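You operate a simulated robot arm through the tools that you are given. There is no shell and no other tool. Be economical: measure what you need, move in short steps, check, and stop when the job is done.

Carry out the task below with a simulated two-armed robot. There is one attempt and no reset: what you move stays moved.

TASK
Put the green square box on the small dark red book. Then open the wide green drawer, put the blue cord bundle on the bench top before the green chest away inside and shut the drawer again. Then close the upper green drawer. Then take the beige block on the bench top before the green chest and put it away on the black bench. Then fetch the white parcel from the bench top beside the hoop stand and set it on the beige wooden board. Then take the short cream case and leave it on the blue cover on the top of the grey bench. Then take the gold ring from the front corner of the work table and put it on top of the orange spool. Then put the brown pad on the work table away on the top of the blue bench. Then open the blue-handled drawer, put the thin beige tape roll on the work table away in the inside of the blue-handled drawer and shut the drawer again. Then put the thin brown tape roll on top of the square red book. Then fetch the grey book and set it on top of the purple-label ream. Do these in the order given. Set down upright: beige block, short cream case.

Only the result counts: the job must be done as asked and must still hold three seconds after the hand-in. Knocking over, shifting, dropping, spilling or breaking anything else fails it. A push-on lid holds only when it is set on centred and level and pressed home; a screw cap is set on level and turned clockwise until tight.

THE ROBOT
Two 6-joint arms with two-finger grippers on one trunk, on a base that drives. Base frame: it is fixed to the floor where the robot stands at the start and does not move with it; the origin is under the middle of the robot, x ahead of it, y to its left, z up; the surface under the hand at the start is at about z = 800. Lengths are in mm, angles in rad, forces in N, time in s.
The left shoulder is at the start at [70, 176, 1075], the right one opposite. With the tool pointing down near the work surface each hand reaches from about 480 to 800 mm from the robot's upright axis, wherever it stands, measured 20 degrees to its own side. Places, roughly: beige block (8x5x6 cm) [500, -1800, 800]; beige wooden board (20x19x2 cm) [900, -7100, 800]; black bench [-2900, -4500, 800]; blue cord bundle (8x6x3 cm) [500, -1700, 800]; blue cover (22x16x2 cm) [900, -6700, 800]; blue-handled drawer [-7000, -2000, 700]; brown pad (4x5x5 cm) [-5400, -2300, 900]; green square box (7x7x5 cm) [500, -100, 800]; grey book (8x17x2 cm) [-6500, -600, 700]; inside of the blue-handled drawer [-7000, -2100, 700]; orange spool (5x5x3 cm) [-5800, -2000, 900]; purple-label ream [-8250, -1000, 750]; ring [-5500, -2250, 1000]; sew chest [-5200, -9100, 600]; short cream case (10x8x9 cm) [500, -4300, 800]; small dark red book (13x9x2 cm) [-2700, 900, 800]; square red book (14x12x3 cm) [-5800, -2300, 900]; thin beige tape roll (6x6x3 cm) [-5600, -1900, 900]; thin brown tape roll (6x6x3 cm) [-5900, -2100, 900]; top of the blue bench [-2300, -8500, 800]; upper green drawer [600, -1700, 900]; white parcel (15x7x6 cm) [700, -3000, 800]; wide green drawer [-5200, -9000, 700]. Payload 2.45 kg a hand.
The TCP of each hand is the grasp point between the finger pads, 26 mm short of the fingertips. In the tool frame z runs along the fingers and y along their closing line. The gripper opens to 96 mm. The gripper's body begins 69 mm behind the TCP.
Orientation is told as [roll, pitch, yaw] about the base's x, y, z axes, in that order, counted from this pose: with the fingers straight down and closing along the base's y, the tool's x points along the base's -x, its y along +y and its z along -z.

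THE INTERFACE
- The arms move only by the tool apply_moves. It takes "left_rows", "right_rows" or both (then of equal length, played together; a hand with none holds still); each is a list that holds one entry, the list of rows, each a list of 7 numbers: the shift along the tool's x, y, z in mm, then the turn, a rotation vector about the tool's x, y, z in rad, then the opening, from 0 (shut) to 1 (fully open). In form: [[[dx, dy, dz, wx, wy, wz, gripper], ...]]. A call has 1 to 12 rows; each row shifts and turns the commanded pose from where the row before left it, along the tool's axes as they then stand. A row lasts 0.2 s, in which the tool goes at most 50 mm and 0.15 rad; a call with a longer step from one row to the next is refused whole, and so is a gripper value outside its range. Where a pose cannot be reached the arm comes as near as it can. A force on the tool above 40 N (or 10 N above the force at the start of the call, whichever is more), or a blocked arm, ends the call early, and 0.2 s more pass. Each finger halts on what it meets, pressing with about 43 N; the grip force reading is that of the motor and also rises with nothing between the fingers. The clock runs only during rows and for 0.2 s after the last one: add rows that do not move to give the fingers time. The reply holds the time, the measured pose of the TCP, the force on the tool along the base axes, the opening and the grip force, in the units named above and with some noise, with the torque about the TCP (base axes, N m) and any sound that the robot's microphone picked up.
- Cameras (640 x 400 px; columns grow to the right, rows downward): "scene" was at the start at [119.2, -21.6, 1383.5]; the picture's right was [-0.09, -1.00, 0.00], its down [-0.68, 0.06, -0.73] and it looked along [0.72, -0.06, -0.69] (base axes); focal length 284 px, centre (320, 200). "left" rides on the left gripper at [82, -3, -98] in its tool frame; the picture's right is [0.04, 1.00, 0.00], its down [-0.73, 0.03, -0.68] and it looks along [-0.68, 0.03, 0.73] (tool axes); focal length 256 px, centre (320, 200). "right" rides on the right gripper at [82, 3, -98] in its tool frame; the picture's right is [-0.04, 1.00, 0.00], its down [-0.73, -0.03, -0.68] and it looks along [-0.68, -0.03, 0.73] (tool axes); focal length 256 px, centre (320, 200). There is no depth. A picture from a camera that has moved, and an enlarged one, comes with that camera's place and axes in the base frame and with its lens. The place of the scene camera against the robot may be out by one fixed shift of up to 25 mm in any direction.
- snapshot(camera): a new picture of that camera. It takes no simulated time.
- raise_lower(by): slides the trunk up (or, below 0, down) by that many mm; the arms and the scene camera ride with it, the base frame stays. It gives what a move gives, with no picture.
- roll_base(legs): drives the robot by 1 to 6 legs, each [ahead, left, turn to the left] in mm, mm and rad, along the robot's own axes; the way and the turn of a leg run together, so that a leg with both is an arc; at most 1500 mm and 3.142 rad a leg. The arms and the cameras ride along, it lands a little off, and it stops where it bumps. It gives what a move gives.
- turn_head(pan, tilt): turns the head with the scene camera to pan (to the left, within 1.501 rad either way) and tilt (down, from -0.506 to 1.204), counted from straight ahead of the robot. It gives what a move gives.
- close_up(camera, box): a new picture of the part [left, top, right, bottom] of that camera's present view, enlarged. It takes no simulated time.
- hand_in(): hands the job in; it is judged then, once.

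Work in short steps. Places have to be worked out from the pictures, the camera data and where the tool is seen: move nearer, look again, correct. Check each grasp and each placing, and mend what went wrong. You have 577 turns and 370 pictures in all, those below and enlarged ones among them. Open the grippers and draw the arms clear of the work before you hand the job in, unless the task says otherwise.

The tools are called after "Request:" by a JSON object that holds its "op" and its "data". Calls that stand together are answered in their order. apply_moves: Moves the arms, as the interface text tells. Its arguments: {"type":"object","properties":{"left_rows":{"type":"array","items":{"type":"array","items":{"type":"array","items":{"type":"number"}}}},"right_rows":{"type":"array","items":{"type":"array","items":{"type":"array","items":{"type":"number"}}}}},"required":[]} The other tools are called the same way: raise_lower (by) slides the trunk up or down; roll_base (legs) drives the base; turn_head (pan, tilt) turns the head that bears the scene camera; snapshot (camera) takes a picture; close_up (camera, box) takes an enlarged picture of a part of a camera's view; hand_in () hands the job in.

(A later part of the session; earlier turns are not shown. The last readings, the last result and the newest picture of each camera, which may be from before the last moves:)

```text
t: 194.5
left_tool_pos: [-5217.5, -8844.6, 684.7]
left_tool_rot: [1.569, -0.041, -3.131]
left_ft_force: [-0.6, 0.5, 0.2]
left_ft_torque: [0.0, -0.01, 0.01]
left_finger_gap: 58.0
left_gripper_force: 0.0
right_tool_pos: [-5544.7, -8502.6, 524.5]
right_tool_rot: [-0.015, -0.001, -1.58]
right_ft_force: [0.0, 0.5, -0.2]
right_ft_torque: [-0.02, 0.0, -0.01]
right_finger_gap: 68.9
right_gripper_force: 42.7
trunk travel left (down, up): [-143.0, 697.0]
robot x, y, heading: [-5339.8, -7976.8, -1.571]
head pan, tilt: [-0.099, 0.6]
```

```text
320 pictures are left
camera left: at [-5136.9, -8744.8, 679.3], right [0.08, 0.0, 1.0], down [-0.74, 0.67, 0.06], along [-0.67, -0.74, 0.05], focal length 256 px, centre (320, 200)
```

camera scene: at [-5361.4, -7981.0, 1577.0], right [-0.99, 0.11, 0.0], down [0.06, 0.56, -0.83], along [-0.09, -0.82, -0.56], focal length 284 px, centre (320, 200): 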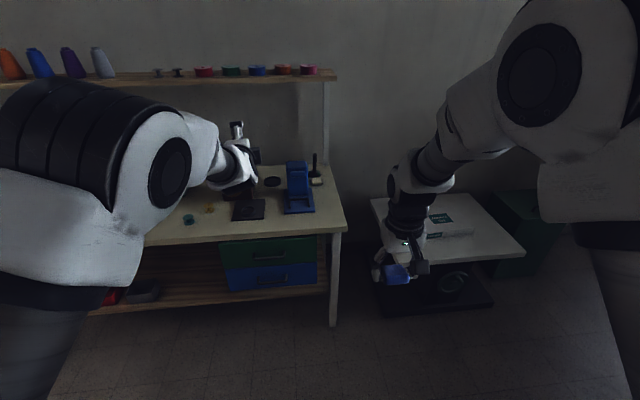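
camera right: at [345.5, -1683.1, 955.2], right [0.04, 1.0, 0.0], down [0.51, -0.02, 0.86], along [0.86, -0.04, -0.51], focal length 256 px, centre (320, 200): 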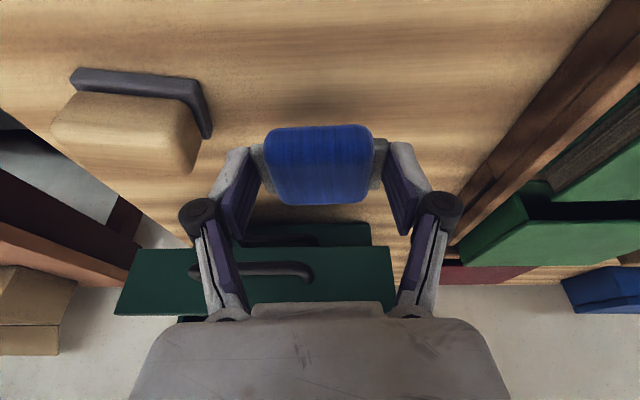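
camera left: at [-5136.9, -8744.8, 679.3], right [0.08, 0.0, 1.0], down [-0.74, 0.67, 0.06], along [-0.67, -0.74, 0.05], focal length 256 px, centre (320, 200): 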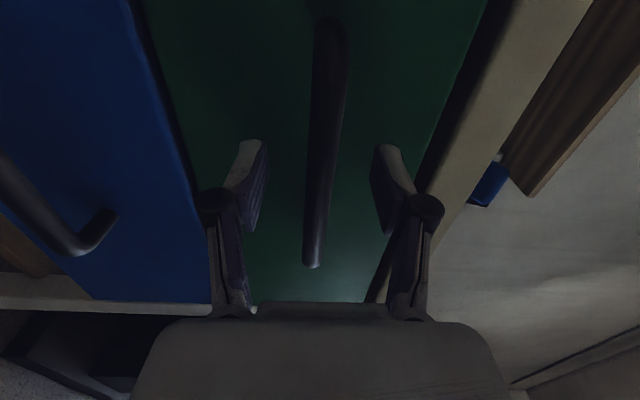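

The bar lies between the fingers; I close on it.

Request:
{"op": "apply_moves", "data": {"left_rows": [[[0, 0, 0, 0, 0, 0, 0], [0, 0, 0, 0, 0, 0, 0], [0, 0, 0, 0, 0, 0, 0], [0, 0, 0, 0, 0, 0, 0]]]}}

Request:
{"op": "roll_base", "data": {"legs": [[-60, 0, 0]]}}

Request:
{"op": "snapshot", "data": {"camera": "left"}}

```text
t: 195.5
left_tool_pos: [-5217.8, -8845.0, 685.4]
left_tool_rot: [1.57, -0.04, -3.131]
left_ft_force: [1.7, 6.3, -3.4]
left_ft_torque: [0.0, -1.0, -0.1]
left_finger_gap: 13.1
left_gripper_force: 40.2
right_tool_pos: [-5545.7, -8503.1, 523.9]
right_tool_rot: [-0.016, 0.0, -1.579]
right_ft_force: [-0.3, 0.3, -0.2]
right_ft_torque: [-0.02, 0.02, -0.02]
right_finger_gap: 68.7
right_gripper_force: 43.3
trunk travel left (down, up): [-143.0, 697.0]
robot x, y, heading: [-5341.3, -7974.0, -1.569]
head pan, tilt: [-0.099, 0.6]
```

```text
t: 196.5
left_tool_pos: [-5219.1, -8782.4, 684.6]
left_tool_rot: [1.568, -0.044, -3.134]
left_ft_force: [10.2, 1.8, -3.9]
left_ft_torque: [0.03, -0.97, 0.19]
left_finger_gap: 13.4
left_gripper_force: 39.7
right_tool_pos: [-5545.2, -8440.2, 523.1]
right_tool_rot: [-0.016, 0.001, -1.582]
right_ft_force: [0.4, -0.7, -0.2]
right_ft_torque: [-0.02, 0.0, -0.02]
right_finger_gap: 68.9
right_gripper_force: 42.7
trunk travel left (down, up): [-143.0, 697.0]
robot x, y, heading: [-5337.5, -7911.1, -1.578]
head pan, tilt: [-0.099, 0.6]
```

```text
319 pictures are left
camera left: at [-5137.0, -8682.4, 679.0], right [0.08, 0.0, 1.0], down [-0.74, 0.67, 0.06], along [-0.67, -0.74, 0.05], focal length 256 px, centre (320, 200)
```

left: 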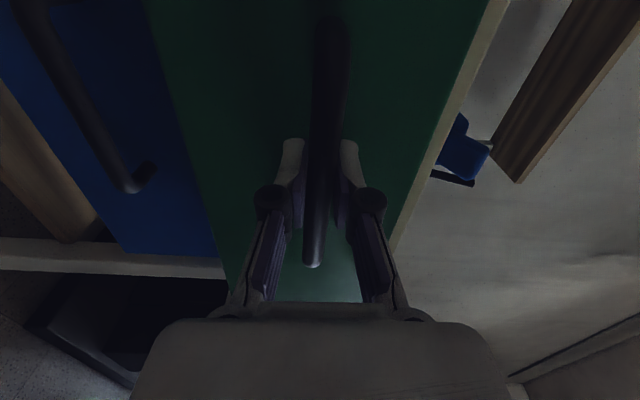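

The drawer moves with the hand. I pull 140 mm more.

Request:
{"op": "roll_base", "data": {"legs": [[-140, 0, 0]]}}

Request:
{"op": "turn_head", "data": {"pan": 0.15, "tilt": 0.5}}

Request:
{"op": "snapshot", "data": {"camera": "scene"}}

```text
t: 197.8
left_tool_pos: [-5217.4, -8642.5, 684.0]
left_tool_rot: [1.569, -0.037, -3.129]
left_ft_force: [-25.5, 1.7, -4.4]
left_ft_torque: [0.09, -0.93, -0.68]
left_finger_gap: 13.1
left_gripper_force: 40.1
right_tool_pos: [-5544.9, -8301.8, 524.1]
right_tool_rot: [-0.013, 0.001, -1.579]
right_ft_force: [0.3, -0.7, -0.4]
right_ft_torque: [0.02, 0.0, 0.02]
right_finger_gap: 68.8
right_gripper_force: 42.2
trunk travel left (down, up): [-143.0, 697.0]
robot x, y, heading: [-5340.0, -7772.1, -1.566]
head pan, tilt: [-0.099, 0.6]
```

```text
t: 198.6
left_tool_pos: [-5217.6, -8641.4, 686.2]
left_tool_rot: [1.567, -0.039, -3.132]
left_ft_force: [-8.4, -0.1, 0.1]
left_ft_torque: [0.02, -0.96, -0.56]
left_finger_gap: 13.0
left_gripper_force: 40.0
right_tool_pos: [-5544.9, -8300.3, 523.7]
right_tool_rot: [-0.015, 0.0, -1.577]
right_ft_force: [-0.3, 0.2, -0.3]
right_ft_torque: [-0.01, -0.06, 0.02]
right_finger_gap: 68.6
right_gripper_force: 42.9
trunk travel left (down, up): [-143.0, 697.0]
robot x, y, heading: [-5335.5, -7778.7, -1.569]
head pan, tilt: [0.15, 0.499]
```

```text
318 pictures are left
camera scene: at [-5339.4, -7929.5, 989.0], right [-0.99, -0.15, 0.0], down [-0.07, 0.47, -0.88], along [0.13, -0.87, -0.48], focal length 284 px, centre (320, 200)
```

scene: 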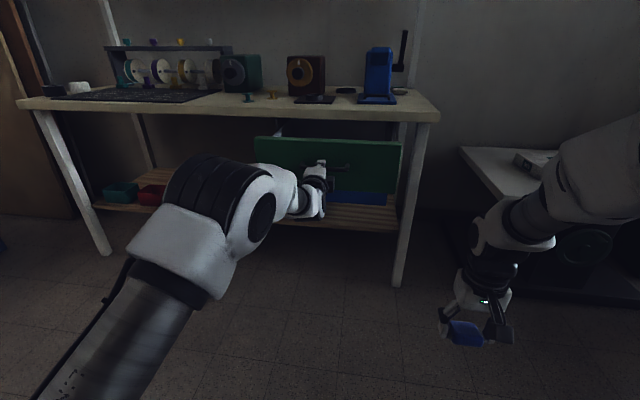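

The drawer is open ~200 mm. I release, back the base away, raise, and restore the left hand to its downward pose.

Request:
{"op": "apply_moves", "data": {"left_rows": [[[0, 0, 0, 0, 0, 0, 0.3], [0, 0, 0, 0, 0, 0, 0.6], [0, 0, 0, 0, 0, 0, 0.6]]]}}

Request:
{"op": "roll_base", "data": {"legs": [[-200, 0, 0]]}}

Request:
{"op": "raise_lower", "data": {"by": 350}}

Request:
{"op": "apply_moves", "data": {"left_rows": [[[0, 0, 0, 0, 0, -0.15, 1], [0, 0, 0, 0, 0, -0.15, 1], [0, 0, 0, 0, 0, -0.15, 1], [0, 0, 0, 0, 0, -0.15, 1], [0, 0, 0, 0, 0, -0.15, 1], [0, 0, 0, 0, 0, -0.15, 1], [0, 0, 0, 0, 0, -0.15, 1], [0, 0, 0, 0, 0, -0.15, 1], [0, 0, 0, 0, 0, -0.15, 1], [0, 0, 0, 0, 0, -0.15, 1], [0, 0, 0, 0, 0, -0.07, 1], [0, 0, 0, 0, 0, 0, 1]]]}}

Request:
{"op": "apply_moves", "data": {"left_rows": [[[0, 0, -20, 0, 0.15, 0, 1], [0, 0, -20, 0, 0.15, 0, 1], [0, 0, -20, 0, 0.15, 0, 1], [0, 0, -20, 0, 0.15, 0, 1], [0, 0, -20, 0, 0.15, 0, 1], [0, 0, -20, 0, 0.15, 0, 1], [0, 0, -20, 0, 0.15, 0, 1], [0, 0, -20, 0, 0.15, 0, 1], [0, 0, -20, 0, 0.15, 0, 1], [0, 0, -20, 0, 0.15, 0, 1], [0, 0, 0, 0, 0.07, 0, 1], [0, 0, 0, 0, 0, 0, 1]]]}}

```text
t: 199.4
left_tool_pos: [-5216.9, -8643.2, 684.1]
left_tool_rot: [1.569, -0.041, -3.13]
left_ft_force: [0.6, 0.5, -0.3]
left_ft_torque: [0.01, -0.01, 0.02]
left_finger_gap: 57.7
left_gripper_force: 0.1
right_tool_pos: [-5544.7, -8301.3, 524.3]
right_tool_rot: [-0.017, 0.001, -1.577]
right_ft_force: [-0.1, 0.9, -0.6]
right_ft_torque: [0.0, -0.01, 0.01]
right_finger_gap: 68.8
right_gripper_force: 43.2
trunk travel left (down, up): [-143.0, 697.0]
robot x, y, heading: [-5338.2, -7771.2, -1.572]
head pan, tilt: [0.15, 0.499]
```

```text
t: 200.9
left_tool_pos: [-5220.6, -8446.2, 685.5]
left_tool_rot: [1.57, -0.041, -3.136]
left_ft_force: [-0.6, -0.4, 0.4]
left_ft_torque: [0.02, 0.01, -0.01]
left_finger_gap: 57.5
left_gripper_force: 0.1
right_tool_pos: [-5546.5, -8104.8, 524.2]
right_tool_rot: [-0.016, 0.0, -1.583]
right_ft_force: [0.7, -0.1, 0.5]
right_ft_torque: [-0.04, -0.01, 0.02]
right_finger_gap: 68.7
right_gripper_force: 43.5
trunk travel left (down, up): [-143.0, 697.0]
robot x, y, heading: [-5338.1, -7583.0, -1.571]
head pan, tilt: [0.15, 0.499]
```

```text
t: 204.4
left_tool_pos: [-5220.4, -8445.9, 1036.0]
left_tool_rot: [1.569, -0.039, -3.134]
left_ft_force: [0.2, -0.6, 0.9]
left_ft_torque: [-0.02, 0.0, 0.0]
left_finger_gap: 57.7
left_gripper_force: 0.0
right_tool_pos: [-5546.6, -8105.6, 873.6]
right_tool_rot: [-0.016, -0.001, -1.58]
right_ft_force: [-0.3, 0.2, -0.5]
right_ft_torque: [-0.03, -0.01, 0.01]
right_finger_gap: 68.4
right_gripper_force: 42.9
trunk travel left (down, up): [-493.0, 347.0]
robot x, y, heading: [-5338.8, -7579.4, -1.576]
head pan, tilt: [0.15, 0.499]
```

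```text
t: 207.0
left_tool_pos: [-5219.9, -8447.5, 1034.7]
left_tool_rot: [-1.515, -1.531, -0.049]
left_ft_force: [-0.1, -0.5, -0.7]
left_ft_torque: [-0.01, -0.01, -0.05]
left_finger_gap: 96.0
left_gripper_force: 0.2
right_tool_pos: [-5546.3, -8104.7, 875.0]
right_tool_rot: [-0.015, 0.0, -1.58]
right_ft_force: [1.3, -0.6, -0.4]
right_ft_torque: [0.02, 0.01, 0.01]
right_finger_gap: 68.7
right_gripper_force: 42.9
trunk travel left (down, up): [-493.0, 347.0]
robot x, y, heading: [-5338.9, -7579.6, -1.57]
head pan, tilt: [0.15, 0.499]
```

```text
t: 209.6
left_tool_pos: [-5132.0, -8350.8, 988.7]
left_tool_rot: [0.227, -0.436, -1.442]
left_ft_force: [-0.4, 0.1, 0.6]
left_ft_torque: [0.01, -0.04, 0.02]
left_finger_gap: 96.1
left_gripper_force: 0.1
left hand out of reach, approached as far as the arm can: row 3, 4, 5, 6, 7, 8, 9, 10, 11
right_tool_pos: [-5546.5, -8105.8, 873.9]
right_tool_rot: [-0.013, 0.0, -1.582]
right_ft_force: [-0.5, -0.1, -0.6]
right_ft_torque: [-0.04, 0.06, -0.02]
right_finger_gap: 68.7
right_gripper_force: 43.2
trunk travel left (down, up): [-493.0, 347.0]
robot x, y, heading: [-5338.7, -7579.1, -1.578]
head pan, tilt: [0.15, 0.499]
```

I retract and square the left hand.

Request:
{"op": "apply_moves", "data": {"left_rows": [[[30, 0, -38, 0, 0, 0, 1], [30, 0, -38, 0, 0, 0, 1], [30, 0, -38, 0, 0, 0, 1], [30, 0, -38, 0, 0, 0, 1], [0, 0, 0, 0, 0.14, 0, 1], [0, 0, 0, 0, 0.14, 0, 1], [0, 0, 0, 0, 0.14, 0, 1], [0, 0, 0, 0.11, 0, 0.06, 1], [0, 0, 0, 0.11, 0, 0.06, 1], [0, 0, 0, 0, 0, 0, 1]]]}}

```text
t: 211.8
left_tool_pos: [-4970.7, -8159.4, 999.4]
left_tool_rot: [0.031, -0.01, -1.426]
left_ft_force: [-0.8, 0.2, 0.3]
left_ft_torque: [0.03, -0.02, 0.06]
left_finger_gap: 96.1
left_gripper_force: 0.1
left hand out of reach, approached as far as the arm can: row 1, 2, 3, 4, 5, 6, 7, 8, 9
right_tool_pos: [-5545.9, -8106.5, 874.3]
right_tool_rot: [-0.017, 0.0, -1.584]
right_ft_force: [0.0, -1.0, -0.1]
right_ft_torque: [0.03, 0.0, -0.03]
right_finger_gap: 68.7
right_gripper_force: 43.1
trunk travel left (down, up): [-493.0, 347.0]
robot x, y, heading: [-5337.0, -7580.1, -1.57]
head pan, tilt: [0.15, 0.499]
```

Left hand now points down out of the way. I raise it more, and drive so that the right hand comes over the open drawer.

Request:
{"op": "apply_moves", "data": {"left_rows": [[[0, 0, -40, 0, 0, 0, 1], [0, 0, -40, 0, 0, 0, 1], [0, 0, -40, 0, 0, 0, 1], [0, 0, 0, 0, 0, 0, 1]]]}}

Request:
{"op": "roll_base", "data": {"legs": [[0, 330, 0], [560, 0, 0]]}}

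Request:
{"op": "snapshot", "data": {"camera": "right"}}

Request:
{"op": "turn_head", "data": {"pan": -0.2, "tilt": 0.8}}

Request:
{"op": "snapshot", "data": {"camera": "scene"}}

```text
t: 212.8
left_tool_pos: [-4969.2, -8123.6, 1096.8]
left_tool_rot: [0.039, -0.014, -1.408]
left_ft_force: [0.3, -0.5, -0.9]
left_ft_torque: [0.02, 0.0, -0.02]
left_finger_gap: 95.9
left_gripper_force: 0.0
left hand out of reach, approached as far as the arm can: row 1, 2, 3
right_tool_pos: [-5546.5, -8106.1, 874.2]
right_tool_rot: [-0.017, -0.001, -1.582]
right_ft_force: [0.0, -1.0, -0.2]
right_ft_torque: [0.02, -0.01, 0.02]
right_finger_gap: 68.9
right_gripper_force: 42.7
trunk travel left (down, up): [-493.0, 347.0]
robot x, y, heading: [-5336.8, -7577.9, -1.576]
head pan, tilt: [0.15, 0.499]
```

```text
t: 217.8
left_tool_pos: [-4622.8, -8674.4, 1096.8]
left_tool_rot: [0.038, -0.018, -1.402]
left_ft_force: [-0.9, 0.0, 0.4]
left_ft_torque: [0.01, 0.02, -0.02]
left_finger_gap: 96.1
left_gripper_force: 0.0
right_tool_pos: [-5199.1, -8661.2, 873.3]
right_tool_rot: [-0.014, -0.002, -1.575]
right_ft_force: [-0.3, 0.2, -0.8]
right_ft_torque: [0.03, -0.02, 0.01]
right_finger_gap: 68.6
right_gripper_force: 43.3
trunk travel left (down, up): [-493.0, 347.0]
robot x, y, heading: [-4996.4, -8133.9, -1.566]
head pan, tilt: [0.15, 0.499]
```

```text
317 pictures are left
camera right: at [-5194.6, -8579.3, 972.4], right [1.0, -0.05, -0.01], down [-0.02, -0.73, 0.68], along [-0.04, -0.68, -0.73], focal length 256 px, centre (320, 200)
```

right: 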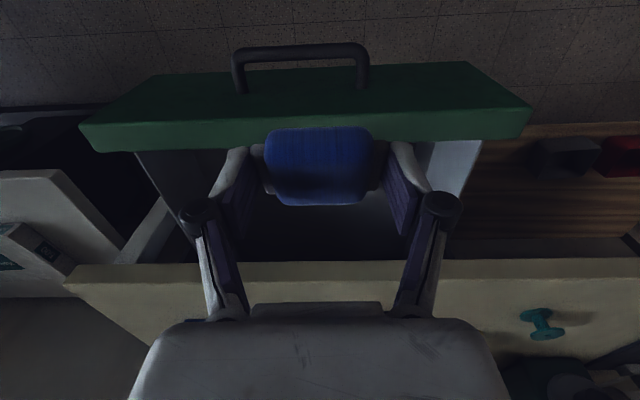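

```text
t: 218.6
left_tool_pos: [-4622.6, -8674.1, 1096.5]
left_tool_rot: [0.038, -0.018, -1.403]
left_ft_force: [-1.1, 0.0, -0.1]
left_ft_torque: [0.02, -0.01, 0.01]
left_finger_gap: 96.1
left_gripper_force: 0.1
right_tool_pos: [-5199.8, -8660.1, 873.4]
right_tool_rot: [-0.016, 0.0, -1.576]
right_ft_force: [-0.4, 0.4, 0.0]
right_ft_torque: [0.0, -0.05, -0.01]
right_finger_gap: 68.6
right_gripper_force: 42.6
trunk travel left (down, up): [-493.0, 347.0]
robot x, y, heading: [-4997.9, -8131.9, -1.568]
head pan, tilt: [-0.201, 0.799]
```

```text
316 pictures are left
camera scene: at [-5025.0, -8276.8, 1313.1], right [-0.98, 0.2, 0.0], down [0.14, 0.7, -0.7], along [-0.14, -0.68, -0.72], focal length 284 px, centre (320, 200)
```

scene: 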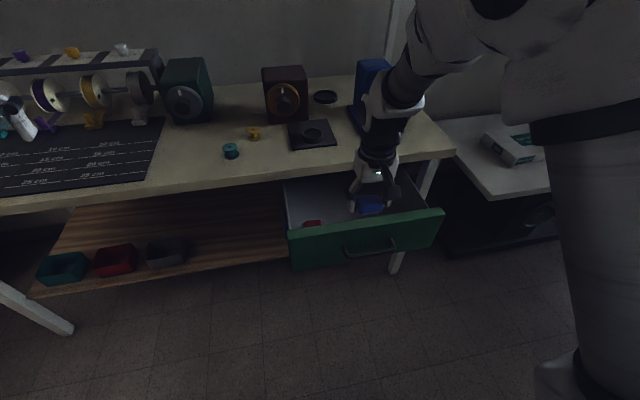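

The interior is visible, with a red item toward its left. I move the cord to about [-5245, -8782] and lower into the drawer partway.

Request:
{"op": "apply_moves", "data": {"right_rows": [[[-30, -11, 0, 0, 0, 0, 0], [-30, -11, 0, 0, 0, 0, 0], [-30, -11, 0, 0, 0, 0, 0], [-31, -12, 0, 0, 0, 0, 0], [0, 0, 30, 0, 0, 0, 0], [0, 0, 35, 0, 0, 0, 0], [0, 0, 0, 0, 0, 0, 0]]]}}

Request:
{"op": "snapshot", "data": {"camera": "right"}}

Request:
{"op": "close_up", "data": {"camera": "scene", "box": [260, 140, 480, 280]}}

```text
t: 220.2
left_tool_pos: [-4624.0, -8673.7, 1097.2]
left_tool_rot: [0.039, -0.018, -1.403]
left_ft_force: [-0.3, 0.4, 0.0]
left_ft_torque: [-0.02, 0.0, -0.01]
left_finger_gap: 96.3
left_gripper_force: 0.0
right_tool_pos: [-5244.3, -8784.4, 810.1]
right_tool_rot: [-0.015, -0.001, -1.576]
right_ft_force: [-0.2, -0.2, -0.3]
right_ft_torque: [0.0, -0.02, 0.01]
right_finger_gap: 68.6
right_gripper_force: 42.9
trunk travel left (down, up): [-493.0, 347.0]
robot x, y, heading: [-4997.0, -8136.6, -1.566]
head pan, tilt: [-0.201, 0.799]
```

```text
315 pictures are left
camera right: at [-5239.1, -8702.9, 908.8], right [1.0, -0.05, -0.01], down [-0.02, -0.73, 0.68], along [-0.04, -0.68, -0.73], focal length 256 px, centre (320, 200)
```

right: 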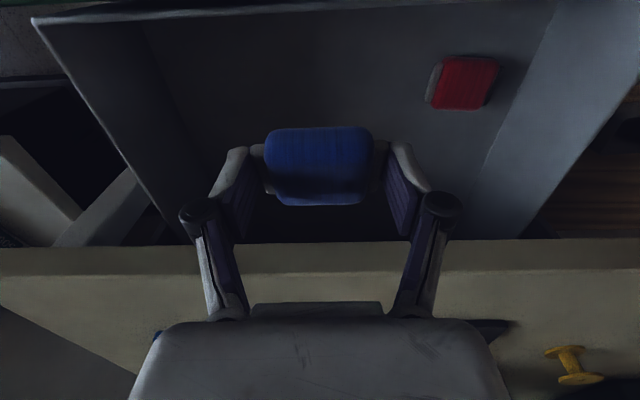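

```text
2.86 times, centred on (370, 210) of scene
camera zoom: at [-5024.9, -8276.2, 1313.1], right [-0.98, 0.2, 0.0], down [0.14, 0.7, -0.7], along [-0.14, -0.68, -0.72], focal length 810 px, centre (177, 171)
```

zoom: 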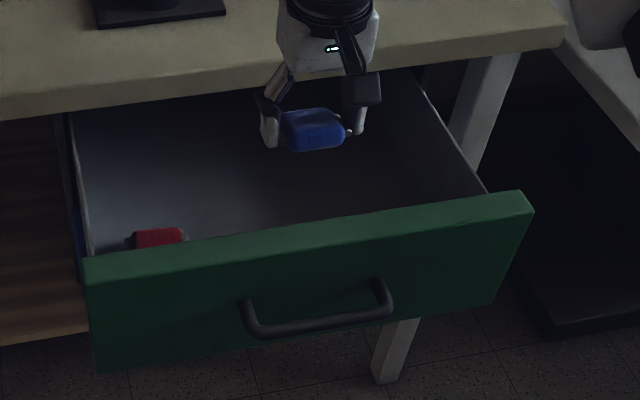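

Plenty of room. I shift 14 mm toward the front and lower to find the bottom.

Request:
{"op": "apply_moves", "data": {"right_rows": [[[14, 0, 0, 0, 0, 0, 0], [0, 0, 25, 0, 0, 0, 0], [0, 0, 25, 0, 0, 0, 0], [0, 0, 20, 0, 0, 0, 0], [0, 0, 15, 0, 0, 0, 0], [0, 0, 8, 0, 0, 0, 0], [0, 0, 0, 0, 0, 0, 0]]]}}

Request:
{"op": "snapshot", "data": {"camera": "right"}}

```text
t: 221.8
left_tool_pos: [-4624.5, -8675.1, 1096.8]
left_tool_rot: [0.037, -0.017, -1.405]
left_ft_force: [-0.6, -0.5, 0.2]
left_ft_torque: [0.02, 0.0, 0.02]
left_finger_gap: 95.8
left_gripper_force: 0.1
right_tool_pos: [-5248.9, -8766.2, 716.6]
right_tool_rot: [-0.016, 0.0, -1.575]
right_ft_force: [0.0, -0.4, -0.6]
right_ft_torque: [0.0, -0.02, 0.02]
right_finger_gap: 69.0
right_gripper_force: 43.1
trunk travel left (down, up): [-493.0, 347.0]
robot x, y, heading: [-4991.2, -8131.4, -1.568]
head pan, tilt: [-0.201, 0.799]
```

```text
313 pictures are left
camera right: at [-5243.5, -8685.0, 814.5], right [1.0, -0.05, -0.01], down [-0.02, -0.73, 0.68], along [-0.04, -0.68, -0.73], focal length 256 px, centre (320, 200)
```

right: 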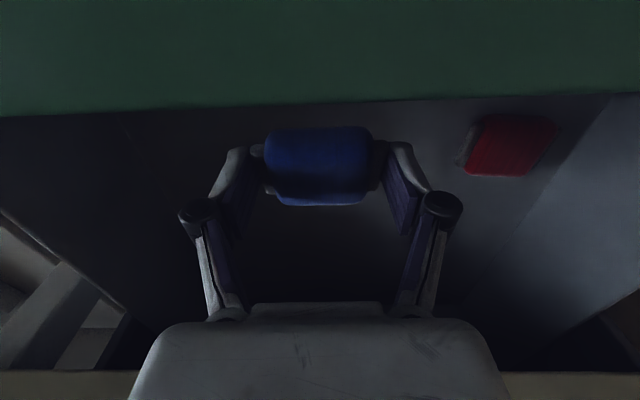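

Clear of walls; lowering further in small steps.

Request:
{"op": "apply_moves", "data": {"right_rows": [[[0, 0, 8, 0, 0, 0, 0], [0, 0, 6, 0, 0, 0, 0], [0, 0, 4, 0, 0, 0, 0], [0, 0, 0, 0, 0, 0, 0]]]}}

```text
t: 222.8
left_tool_pos: [-4624.3, -8675.5, 1097.3]
left_tool_rot: [0.039, -0.017, -1.404]
left_ft_force: [-0.7, 0.8, -0.5]
left_ft_torque: [-0.03, -0.01, 0.02]
left_finger_gap: 96.2
left_gripper_force: 0.0
right_tool_pos: [-5249.9, -8766.4, 699.4]
right_tool_rot: [-0.015, 0.001, -1.576]
right_ft_force: [-0.3, 1.0, 0.2]
right_ft_torque: [0.03, -0.02, 0.01]
right_finger_gap: 68.8
right_gripper_force: 42.6
trunk travel left (down, up): [-493.0, 347.0]
robot x, y, heading: [-4994.2, -8134.6, -1.571]
head pan, tilt: [-0.201, 0.799]
```

Request:
{"op": "apply_moves", "data": {"right_rows": [[[0, 0, 5, 0, 0, 0, 0], [0, 0, 4, 0, 0, 0, 0], [0, 0, 4, 0, 0, 0, 0], [0, 0, 0, 0, 0, 0, 0]]]}}

Request:
{"op": "snapshot", "data": {"camera": "right"}}

```text
t: 223.8
left_tool_pos: [-4622.6, -8675.1, 1097.3]
left_tool_rot: [0.038, -0.018, -1.403]
left_ft_force: [0.1, -0.1, -0.9]
left_ft_torque: [-0.01, -0.01, 0.0]
left_finger_gap: 96.1
left_gripper_force: 0.1
right_tool_pos: [-5248.6, -8767.3, 685.1]
right_tool_rot: [-0.015, 0.0, -1.576]
right_ft_force: [-0.5, 0.3, -0.9]
right_ft_torque: [-0.03, 0.0, -0.02]
right_finger_gap: 68.8
right_gripper_force: 43.0
trunk travel left (down, up): [-493.0, 347.0]
robot x, y, heading: [-4998.4, -8135.2, -1.57]
head pan, tilt: [-0.201, 0.799]
```

```text
312 pictures are left
camera right: at [-5242.3, -8684.8, 784.8], right [1.0, -0.05, -0.01], down [-0.02, -0.73, 0.68], along [-0.04, -0.68, -0.73], focal length 256 px, centre (320, 200)
```

right: 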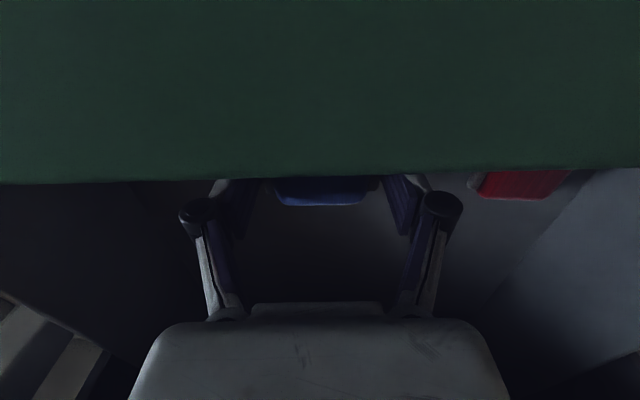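

Camera clearance over the panel is ~45 mm. A few more small steps.

Request:
{"op": "apply_moves", "data": {"right_rows": [[[0, 0, 3, 0, 0, 0, 0], [0, 0, 3, 0, 0, 0, 0], [0, 0, 0, 0, 0, 0, 0]]]}}

Request:
{"op": "apply_moves", "data": {"right_rows": [[[0, 0, 3, 0, 0, 0, 0], [0, 0, 2, 0, 0, 0, 0], [0, 0, 0, 0, 0, 0, 0]]]}}

```text
t: 224.6
left_tool_pos: [-4623.4, -8675.8, 1097.0]
left_tool_rot: [0.038, -0.018, -1.403]
left_ft_force: [0.4, 0.4, 0.0]
left_ft_torque: [-0.01, -0.01, -0.04]
left_finger_gap: 96.1
left_gripper_force: 0.1
right_tool_pos: [-5249.0, -8766.2, 679.4]
right_tool_rot: [-0.015, 0.0, -1.577]
right_ft_force: [-0.8, -1.2, -0.3]
right_ft_torque: [-0.02, -0.01, 0.01]
right_finger_gap: 68.7
right_gripper_force: 43.2
trunk travel left (down, up): [-493.0, 347.0]
robot x, y, heading: [-4995.7, -8133.7, -1.569]
head pan, tilt: [-0.201, 0.799]
```

```text
t: 225.4
left_tool_pos: [-4623.0, -8674.8, 1098.4]
left_tool_rot: [0.038, -0.017, -1.403]
left_ft_force: [-0.3, 0.8, 0.3]
left_ft_torque: [0.01, 0.03, -0.03]
left_finger_gap: 96.1
left_gripper_force: 0.2
right_tool_pos: [-5249.7, -8765.9, 674.3]
right_tool_rot: [-0.017, 0.001, -1.575]
right_ft_force: [0.0, 0.4, -0.1]
right_ft_torque: [0.0, -0.01, 0.01]
right_finger_gap: 68.7
right_gripper_force: 42.8
trunk travel left (down, up): [-493.0, 347.0]
robot x, y, heading: [-4997.3, -8130.1, -1.571]
head pan, tilt: [-0.201, 0.799]
```

Request:
{"op": "apply_moves", "data": {"right_rows": [[[0, 0, 3, 0, 0, 0, 0], [0, 0, 3, 0, 0, 0, 0], [0, 0, 0, 0, 0, 0, 0]]]}}

Request:
{"op": "close_up", "data": {"camera": "scene", "box": [260, 140, 480, 280]}}

```text
t: 226.2
left_tool_pos: [-4623.6, -8674.5, 1096.9]
left_tool_rot: [0.038, -0.016, -1.403]
left_ft_force: [-1.0, 0.0, -0.5]
left_ft_torque: [-0.01, -0.01, -0.03]
left_finger_gap: 96.0
left_gripper_force: 0.0
right_tool_pos: [-5249.7, -8768.0, 668.5]
right_tool_rot: [-0.015, 0.001, -1.575]
right_ft_force: [0.5, 0.8, 0.0]
right_ft_torque: [-0.02, 0.0, 0.04]
right_finger_gap: 68.8
right_gripper_force: 43.2
trunk travel left (down, up): [-493.0, 347.0]
robot x, y, heading: [-4996.8, -8132.4, -1.567]
head pan, tilt: [-0.201, 0.799]
```

```text
2.86 times, centred on (370, 210) of scene
camera zoom: at [-5025.1, -8277.0, 1313.0], right [-0.98, 0.2, 0.0], down [0.14, 0.7, -0.7], along [-0.14, -0.68, -0.72], focal length 810 px, centre (177, 171)
```

zoom: 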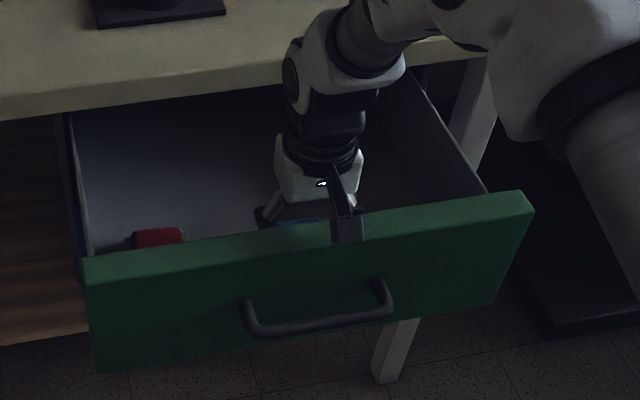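

The drawer floor is at z≈605 (red item's top triangulates to 632), and the camera housing would hit the front panel. I raise and yaw the hand 90° so the camera sits sideways inside the drawer.

Request:
{"op": "apply_moves", "data": {"right_rows": [[[0, 0, -20, 0, 0, 0, 0], [0, 0, -25, 0, 0, 0, 0], [0, 0, -25, 0, 0, 0, 0], [-12, 0, 0, 0, 0, 0, 0], [0, 0, 0, 0, 0, 0, 0]]]}}

Request:
{"op": "apply_moves", "data": {"right_rows": [[[0, 0, 0, 0, 0, 0.15, 0], [0, 0, 0, 0, 0, 0.15, 0], [0, 0, 0, 0, 0, 0.15, 0], [0, 0, 0, 0, 0, 0.15, 0], [0, 0, 0, 0, 0, 0.15, 0], [0, 0, 0, 0, 0, 0.15, 0], [0, 0, 0, 0, 0, 0.15, 0], [0, 0, 0, 0, 0, 0.15, 0], [0, 0, 0, 0, 0, 0.15, 0], [0, 0, 0, 0, 0, 0.15, 0], [0, 0, 0, 0, 0, 0.07, 0], [0, 0, 0, 0, 0, 0, 0]]]}}

Request:
{"op": "snapshot", "data": {"camera": "right"}}

```text
t: 227.4
left_tool_pos: [-4623.1, -8675.0, 1097.2]
left_tool_rot: [0.038, -0.017, -1.404]
left_ft_force: [-1.1, 0.9, -0.2]
left_ft_torque: [-0.02, 0.0, 0.01]
left_finger_gap: 96.0
left_gripper_force: 0.0
right_tool_pos: [-5249.2, -8778.0, 738.7]
right_tool_rot: [-0.015, 0.001, -1.576]
right_ft_force: [0.0, -0.5, 0.2]
right_ft_torque: [0.0, 0.0, 0.0]
right_finger_gap: 68.8
right_gripper_force: 42.4
trunk travel left (down, up): [-493.0, 347.0]
robot x, y, heading: [-4994.4, -8135.8, -1.574]
head pan, tilt: [-0.201, 0.799]
```

```text
t: 230.0
left_tool_pos: [-4622.5, -8674.3, 1097.0]
left_tool_rot: [0.039, -0.018, -1.405]
left_ft_force: [0.5, 1.3, 0.1]
left_ft_torque: [-0.04, 0.01, 0.0]
left_finger_gap: 96.0
left_gripper_force: 0.1
right_tool_pos: [-5247.5, -8778.3, 738.6]
right_tool_rot: [0.0, -0.017, 3.137]
right_ft_force: [0.7, 0.3, 0.2]
right_ft_torque: [0.0, 0.0, -0.02]
right_finger_gap: 68.6
right_gripper_force: 43.1
trunk travel left (down, up): [-493.0, 347.0]
robot x, y, heading: [-4996.1, -8134.3, -1.57]
head pan, tilt: [-0.201, 0.799]
```

```text
310 pictures are left
camera right: at [-5164.3, -8782.6, 836.4], right [-0.04, -1.0, 0.0], down [-0.72, 0.03, 0.69], along [-0.69, 0.03, -0.72], focal length 256 px, centre (320, 200)
```

right: 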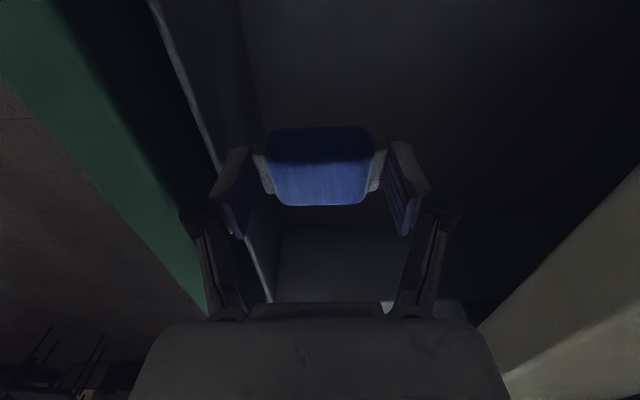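

Yawed well. I centre it between panel and table (y≈-8785) and lower gently while watching forces.

Request:
{"op": "apply_moves", "data": {"right_rows": [[[0, 7, 0, 0, 0, 0, 0], [0, 0, 10, 0, 0, 0, 0], [0, 0, 10, 0, 0, 0, 0], [0, 0, 10, 0, 0, 0, 0], [0, 0, 0, 0, 0, 0, 0]]]}}

Request:
{"op": "snapshot", "data": {"camera": "right"}}

Request:
{"op": "close_up", "data": {"camera": "scene", "box": [260, 140, 480, 280]}}

```text
t: 231.2
left_tool_pos: [-4621.4, -8674.3, 1096.7]
left_tool_rot: [0.039, -0.018, -1.404]
left_ft_force: [0.4, -0.8, 0.9]
left_ft_torque: [0.0, -0.03, 0.04]
left_finger_gap: 96.0
left_gripper_force: 0.0
right_tool_pos: [-5248.8, -8786.0, 708.6]
right_tool_rot: [0.001, -0.016, 3.138]
right_ft_force: [-0.2, -0.5, -1.4]
right_ft_torque: [0.03, 0.01, 0.0]
right_finger_gap: 68.9
right_gripper_force: 42.7
trunk travel left (down, up): [-493.0, 347.0]
robot x, y, heading: [-4996.9, -8130.6, -1.565]
head pan, tilt: [-0.201, 0.799]
```

```text
309 pictures are left
camera right: at [-5165.3, -8788.9, 806.1], right [-0.04, -1.0, 0.0], down [-0.72, 0.03, 0.69], along [-0.69, 0.03, -0.72], focal length 256 px, centre (320, 200)
```

right: 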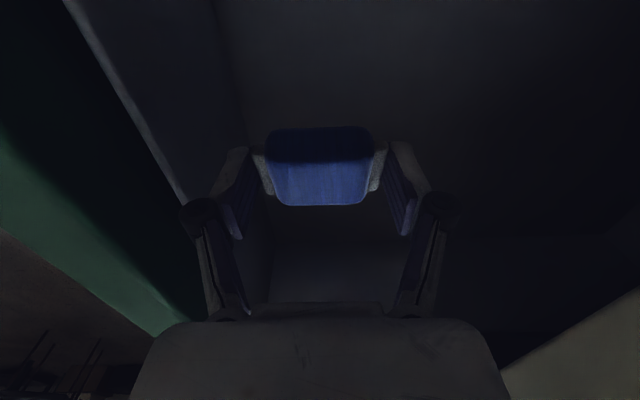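

```text
2.86 times, centred on (370, 210) of scene
camera zoom: at [-5025.0, -8276.8, 1313.0], right [-0.98, 0.2, 0.0], down [0.14, 0.7, -0.7], along [-0.14, -0.68, -0.72], focal length 810 px, centre (177, 171)
```

zoom: 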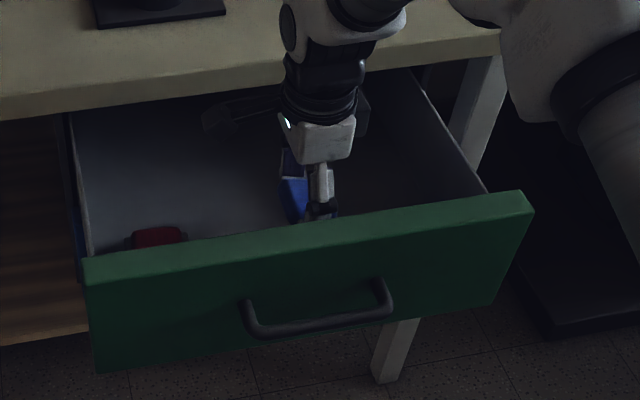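

Clearances are fine. I continue lowering to the floor.

Request:
{"op": "apply_moves", "data": {"right_rows": [[[0, 0, 10, 0, 0, 0, 0], [0, 0, 10, 0, 0, 0, 0], [0, 0, 10, 0, 0, 0, 0], [0, 0, 10, 0, 0, 0, 0], [0, 0, 10, 0, 0, 0, 0], [0, 0, 0, 0, 0, 0, 0]]]}}

Request:
{"op": "snapshot", "data": {"camera": "right"}}

```text
t: 232.6
left_tool_pos: [-4621.9, -8673.0, 1097.5]
left_tool_rot: [0.039, -0.017, -1.403]
left_ft_force: [0.8, 0.7, -0.1]
left_ft_torque: [0.01, 0.01, -0.02]
left_finger_gap: 95.9
left_gripper_force: 0.1
right_tool_pos: [-5250.7, -8785.2, 658.6]
right_tool_rot: [-0.001, -0.016, 3.139]
right_ft_force: [-0.6, 0.5, -0.9]
right_ft_torque: [-0.02, 0.02, -0.01]
right_finger_gap: 68.8
right_gripper_force: 43.2
trunk travel left (down, up): [-493.0, 347.0]
robot x, y, heading: [-4993.8, -8131.6, -1.564]
head pan, tilt: [-0.201, 0.799]
```

```text
307 pictures are left
camera right: at [-5165.7, -8789.1, 755.3], right [-0.04, -1.0, 0.0], down [-0.72, 0.03, 0.69], along [-0.69, 0.03, -0.72], focal length 256 px, centre (320, 200)
```

right: 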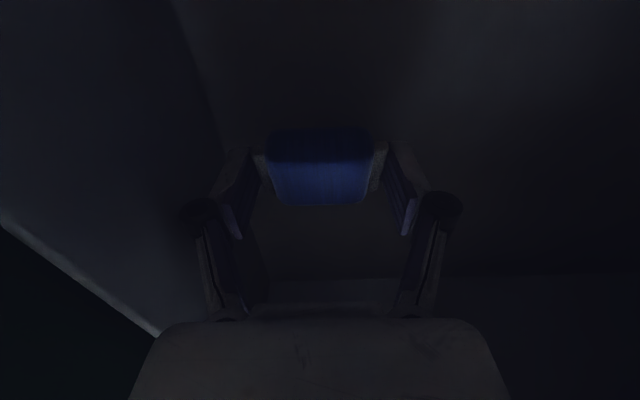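

Request:
{"op": "apply_moves", "data": {"right_rows": [[[0, 0, 6, 0, 0, 0, 0], [0, 0, 5, 0, 0, 0, 0], [0, 0, 4, 0, 0, 0, 0], [0, 0, 0, 0, 0, 0, 0]]]}}

```text
t: 233.6
left_tool_pos: [-4621.8, -8670.8, 1096.8]
left_tool_rot: [0.034, -0.021, -1.4]
left_ft_force: [-0.6, -0.1, -0.1]
left_ft_torque: [0.0, 0.01, 0.03]
left_finger_gap: 96.2
left_gripper_force: 0.1
right_tool_pos: [-5247.6, -8786.0, 648.8]
right_tool_rot: [0.008, -0.016, 3.137]
right_ft_force: [2.7, -2.1, 32.9]
right_ft_torque: [-0.03, 0.84, 0.08]
right_finger_gap: 68.9
right_gripper_force: 42.7
trunk travel left (down, up): [-493.0, 347.0]
robot x, y, heading: [-4995.7, -8132.0, -1.57]
head pan, tilt: [-0.201, 0.799]
```

Contact with the floor at z≈649. I ease up, open just enough, and rise.

Request:
{"op": "apply_moves", "data": {"right_rows": [[[0, 0, -3, 0, 0, 0, 0], [0, 0, 0, 0, 0, 0, 0.85], [0, 0, 0, 0, 0, 0, 0.85], [0, 0, -15, 0, 0, 0, 0.85], [0, 0, -30, 0, 0, 0, 0.85], [0, 0, -40, 0, 0, 0, 0.85], [0, 0, -40, 0, 0, 0, 0.85], [0, 0, -40, 0, 0, 0, 0.85], [0, 0, -40, 0, 0, 0, 0.85], [0, 0, 0, 0, 0, 0, 0.85]]]}}

Request:
{"op": "snapshot", "data": {"camera": "right"}}

```text
t: 235.8
left_tool_pos: [-4623.9, -8674.8, 1097.3]
left_tool_rot: [0.038, -0.015, -1.402]
left_ft_force: [0.8, 0.0, -0.1]
left_ft_torque: [0.05, -0.01, -0.01]
left_finger_gap: 96.1
left_gripper_force: 0.1
right_tool_pos: [-5251.4, -8787.5, 853.6]
right_tool_rot: [0.001, -0.016, 3.139]
right_ft_force: [0.2, 0.2, -0.1]
right_ft_torque: [0.02, 0.03, 0.0]
right_finger_gap: 81.9
right_gripper_force: 0.0
trunk travel left (down, up): [-493.0, 347.0]
robot x, y, heading: [-4993.5, -8134.6, -1.567]
head pan, tilt: [-0.201, 0.799]
```

```text
306 pictures are left
camera right: at [-5167.9, -8792.0, 950.2], right [-0.04, -1.0, 0.0], down [-0.72, 0.03, 0.69], along [-0.69, 0.03, -0.72], focal length 256 px, centre (320, 200)
```

right: 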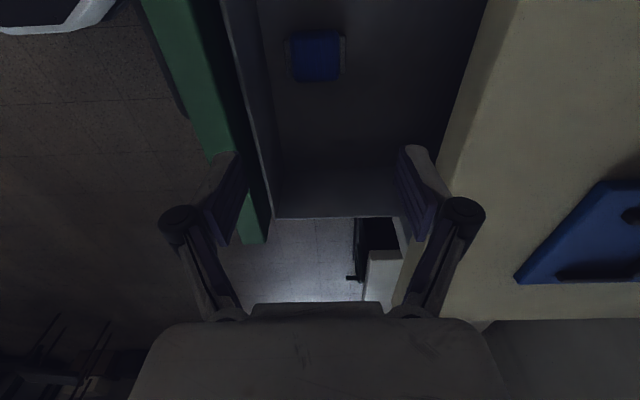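

The cord is inside. Now I back off, unyaw, and tilt the right hand forward to push the drawer shut by its bar.

Request:
{"op": "roll_base", "data": {"legs": [[-330, 0, 0]]}}

Request:
{"op": "apply_moves", "data": {"right_rows": [[[0, 0, 0, 0, 0, -0.15, 0], [0, 0, 0, 0, 0, -0.15, 0], [0, 0, 0, 0, 0, -0.15, 0], [0, 0, 0, 0, 0, -0.15, 0], [0, 0, 0, 0, 0, -0.15, 0], [0, 0, 0, 0, 0, -0.15, 0], [0, 0, 0, 0, 0, -0.15, 0], [0, 0, 0, 0, 0, -0.15, 0], [0, 0, 0, 0, 0, -0.15, 0], [0, 0, 0, 0, 0, -0.15, 0], [0, 0, 0, 0, 0, -0.07, 0], [0, 0, 0, 0, 0, 0, 0]]]}}

Request:
{"op": "apply_moves", "data": {"right_rows": [[[0, 0, 0, 0, -0.15, 0, 0], [0, 0, 0, 0, -0.15, 0, 0], [0, 0, 0, 0, -0.15, 0, 0], [0, 0, 0, 0, -0.15, 0, 0], [0, 0, 0, 0, -0.15, 0, 0], [0, 0, 0, 0, 0, 0, 0]]]}}

Request:
{"op": "snapshot", "data": {"camera": "right"}}

```text
t: 237.9
left_tool_pos: [-4624.1, -8353.5, 1097.9]
left_tool_rot: [0.038, -0.017, -1.404]
left_ft_force: [-0.4, -0.7, 0.6]
left_ft_torque: [-0.02, -0.04, -0.01]
left_finger_gap: 96.1
left_gripper_force: 0.0
right_tool_pos: [-5253.4, -8465.6, 852.9]
right_tool_rot: [0.001, -0.017, 3.136]
right_ft_force: [0.0, 0.2, 0.0]
right_ft_torque: [-0.04, 0.02, 0.01]
right_finger_gap: 81.6
right_gripper_force: 0.0
trunk travel left (down, up): [-493.0, 347.0]
robot x, y, heading: [-4997.7, -7811.2, -1.571]
head pan, tilt: [-0.201, 0.799]
```

```text
t: 240.6
left_tool_pos: [-4623.3, -8354.7, 1096.1]
left_tool_rot: [0.039, -0.018, -1.406]
left_ft_force: [-0.6, 1.0, -0.7]
left_ft_torque: [0.01, 0.0, -0.02]
left_finger_gap: 96.2
left_gripper_force: 0.0
right_tool_pos: [-5254.5, -8465.8, 852.9]
right_tool_rot: [-0.015, -0.001, -1.575]
right_ft_force: [-0.3, 0.6, -0.5]
right_ft_torque: [-0.01, 0.0, -0.03]
right_finger_gap: 0.1
right_gripper_force: 29.2
trunk travel left (down, up): [-493.0, 347.0]
robot x, y, heading: [-4997.5, -7807.8, -1.571]
head pan, tilt: [-0.201, 0.799]
```

```text
t: 241.9
left_tool_pos: [-4624.6, -8355.2, 1096.7]
left_tool_rot: [0.038, -0.018, -1.405]
left_ft_force: [0.9, 0.2, -0.5]
left_ft_torque: [0.0, 0.01, 0.0]
left_finger_gap: 96.1
left_gripper_force: 0.1
right_tool_pos: [-5253.7, -8467.0, 853.2]
right_tool_rot: [-0.021, -0.749, -1.564]
right_ft_force: [-0.4, -0.5, -0.2]
right_ft_torque: [-0.02, 0.01, 0.01]
right_finger_gap: 0.0
right_gripper_force: 28.5
right hand out of reach, approached as far as the arm can: row 4
trunk travel left (down, up): [-493.0, 347.0]
robot x, y, heading: [-4995.6, -7811.6, -1.576]
head pan, tilt: [-0.201, 0.799]
```

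```text
305 pictures are left
camera right: at [-5248.4, -8339.2, 869.3], right [1.0, -0.04, 0.01], down [-0.01, -0.07, 1.0], along [-0.04, -1.0, -0.07], focal length 256 px, centre (320, 200)
```

right: 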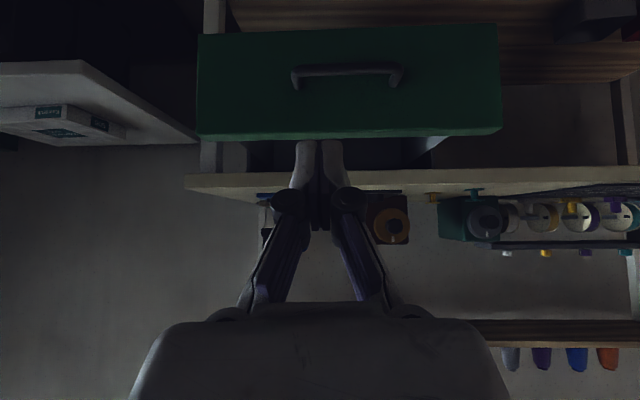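

Tilted 0.75. I centre on the handle, lower to bar height, and push with the base.

Request:
{"op": "apply_moves", "data": {"right_rows": [[[0, 29, 0, 0, 0, 0, 0], [0, 0, 0, 0, 0, 0, 0]]]}}

Request:
{"op": "raise_lower", "data": {"by": -148}}

Request:
{"op": "roll_base", "data": {"legs": [[130, 0, 0]]}}

Request:
{"op": "snapshot", "data": {"camera": "right"}}

Request:
{"op": "snapshot", "data": {"camera": "scene"}}

```text
t: 242.6
left_tool_pos: [-4626.5, -8355.3, 1098.3]
left_tool_rot: [0.039, -0.018, -1.405]
left_ft_force: [-1.1, 0.7, -0.3]
left_ft_torque: [-0.01, -0.03, 0.02]
left_finger_gap: 96.0
left_gripper_force: 0.0
right_tool_pos: [-5226.4, -8466.9, 851.7]
right_tool_rot: [-0.02, -0.751, -1.565]
right_ft_force: [-0.2, -1.4, -0.2]
right_ft_torque: [0.02, -0.01, 0.01]
right_finger_gap: 0.1
right_gripper_force: 29.2
trunk travel left (down, up): [-493.0, 347.0]
robot x, y, heading: [-4991.1, -7810.5, -1.571]
head pan, tilt: [-0.201, 0.799]
```

```text
t: 244.3
left_tool_pos: [-4625.3, -8355.1, 949.0]
left_tool_rot: [0.037, -0.016, -1.405]
left_ft_force: [0.0, 0.0, 0.2]
left_ft_torque: [0.02, -0.03, 0.02]
left_finger_gap: 96.0
left_gripper_force: 0.1
right_tool_pos: [-5225.4, -8466.0, 704.6]
right_tool_rot: [-0.021, -0.75, -1.562]
right_ft_force: [0.0, -0.4, 0.0]
right_ft_torque: [-0.01, -0.02, 0.0]
right_finger_gap: 0.0
right_gripper_force: 28.6
trunk travel left (down, up): [-345.0, 495.0]
robot x, y, heading: [-4998.8, -7812.7, -1.567]
head pan, tilt: [-0.201, 0.799]
```

```text
t: 245.6
left_tool_pos: [-4626.3, -8488.4, 947.9]
left_tool_rot: [0.039, -0.015, -1.407]
left_ft_force: [-0.3, -0.5, -0.7]
left_ft_torque: [0.03, 0.01, -0.01]
left_finger_gap: 96.1
left_gripper_force: 0.2
right_tool_pos: [-5227.0, -8599.0, 703.3]
right_tool_rot: [-0.02, -0.75, -1.566]
right_ft_force: [0.4, -0.7, -0.9]
right_ft_torque: [-0.03, -0.02, 0.02]
right_finger_gap: 0.0
right_gripper_force: 28.5
trunk travel left (down, up): [-345.0, 495.0]
robot x, y, heading: [-4995.3, -7950.4, -1.57]
head pan, tilt: [-0.201, 0.799]
```

```text
304 pictures are left
camera right: at [-5221.2, -8473.1, 720.2], right [1.0, -0.04, 0.01], down [-0.02, -0.08, 1.0], along [-0.04, -1.0, -0.08], focal length 256 px, centre (320, 200)
```

right: 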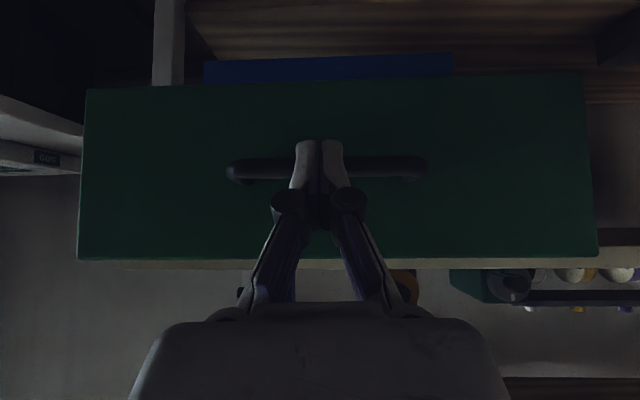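

```text
303 pictures are left
camera scene: at [-5026.0, -8089.9, 1164.8], right [-0.98, 0.2, 0.0], down [0.14, 0.7, -0.7], along [-0.14, -0.68, -0.72], focal length 284 px, centre (320, 200)
```

scene: 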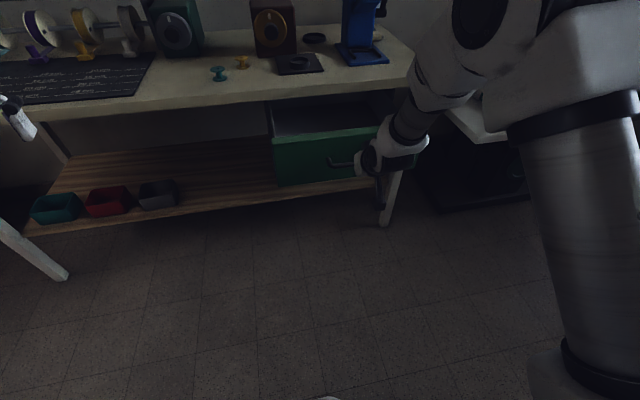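

Fingers are in front of the bar, centred. I push ahead 195, then check.

Request:
{"op": "roll_base", "data": {"legs": [[195, 0, 0]]}}

Request:
{"op": "snapshot", "data": {"camera": "right"}}

```text
t: 247.1
left_tool_pos: [-4625.2, -8678.9, 948.5]
left_tool_rot: [0.037, -0.016, -1.406]
left_ft_force: [-0.1, 0.0, -0.9]
left_ft_torque: [0.06, 0.0, 0.01]
left_finger_gap: 96.2
left_gripper_force: 0.1
right_tool_pos: [-5225.4, -8790.1, 703.2]
right_tool_rot: [-0.021, -0.747, -1.565]
right_ft_force: [0.7, 0.0, -1.0]
right_ft_torque: [0.0, -0.02, -0.05]
right_finger_gap: 0.2
right_gripper_force: 28.6
trunk travel left (down, up): [-345.0, 495.0]
robot x, y, heading: [-4997.1, -8137.2, -1.571]
head pan, tilt: [-0.201, 0.799]
```

```text
302 pictures are left
camera right: at [-5220.5, -8664.2, 720.1], right [1.0, -0.04, 0.01], down [-0.01, -0.08, 1.0], along [-0.04, -1.0, -0.08], focal length 256 px, centre (320, 200)
```

right: 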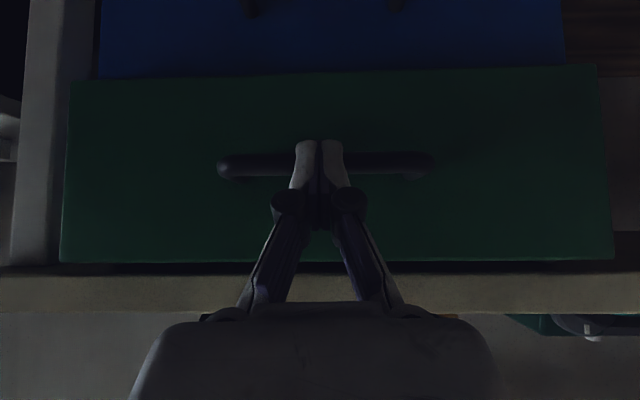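

The drawer follows. I push the rest: 40 then in small steps until resistance.

Request:
{"op": "roll_base", "data": {"legs": [[35, 0, 0]]}}

Request:
{"op": "roll_base", "data": {"legs": [[15, 0, 0]]}}

Request:
{"op": "snapshot", "data": {"camera": "right"}}

```text
t: 248.1
left_tool_pos: [-4625.5, -8710.8, 948.0]
left_tool_rot: [0.038, -0.016, -1.405]
left_ft_force: [0.6, 0.1, 0.4]
left_ft_torque: [-0.04, -0.02, 0.02]
left_finger_gap: 96.1
left_gripper_force: 0.1
right_tool_pos: [-5226.7, -8823.3, 705.7]
right_tool_rot: [-0.021, -0.747, -1.565]
right_ft_force: [0.6, 3.2, 2.3]
right_ft_torque: [-0.05, -0.03, 0.01]
right_finger_gap: 0.0
right_gripper_force: 28.9
trunk travel left (down, up): [-345.0, 495.0]
robot x, y, heading: [-4996.5, -8169.0, -1.571]
head pan, tilt: [-0.201, 0.799]
stopped in leg 1: the force on the tool passed its limit at 76 N (the readings are from after the stop); the commanded pose is now the measured one
```

```text
t: 248.9
left_tool_pos: [-4625.8, -8716.8, 948.9]
left_tool_rot: [0.038, -0.019, -1.406]
left_ft_force: [0.3, -0.1, -0.7]
left_ft_torque: [0.01, -0.01, -0.02]
left_finger_gap: 96.2
left_gripper_force: 0.0
right_tool_pos: [-5226.5, -8823.2, 707.3]
right_tool_rot: [-0.026, -0.742, -1.563]
right_ft_force: [2.2, 18.0, 15.4]
right_ft_torque: [0.02, -0.11, 0.1]
right_finger_gap: 5.9
right_gripper_force: 28.8
trunk travel left (down, up): [-345.0, 495.0]
robot x, y, heading: [-4996.8, -8175.1, -1.575]
head pan, tilt: [-0.201, 0.799]
stopped in leg 1: the force on the tool passed its limit at 48 N (the readings are from after the stop); the commanded pose is now the measured one
```

```text
301 pictures are left
camera right: at [-5220.8, -8697.4, 724.5], right [1.0, -0.04, 0.01], down [-0.01, -0.08, 1.0], along [-0.04, -1.0, -0.08], focal length 256 px, centre (320, 200)
```

right: 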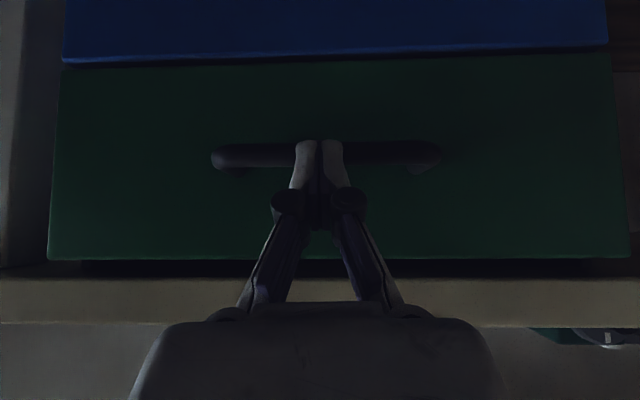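

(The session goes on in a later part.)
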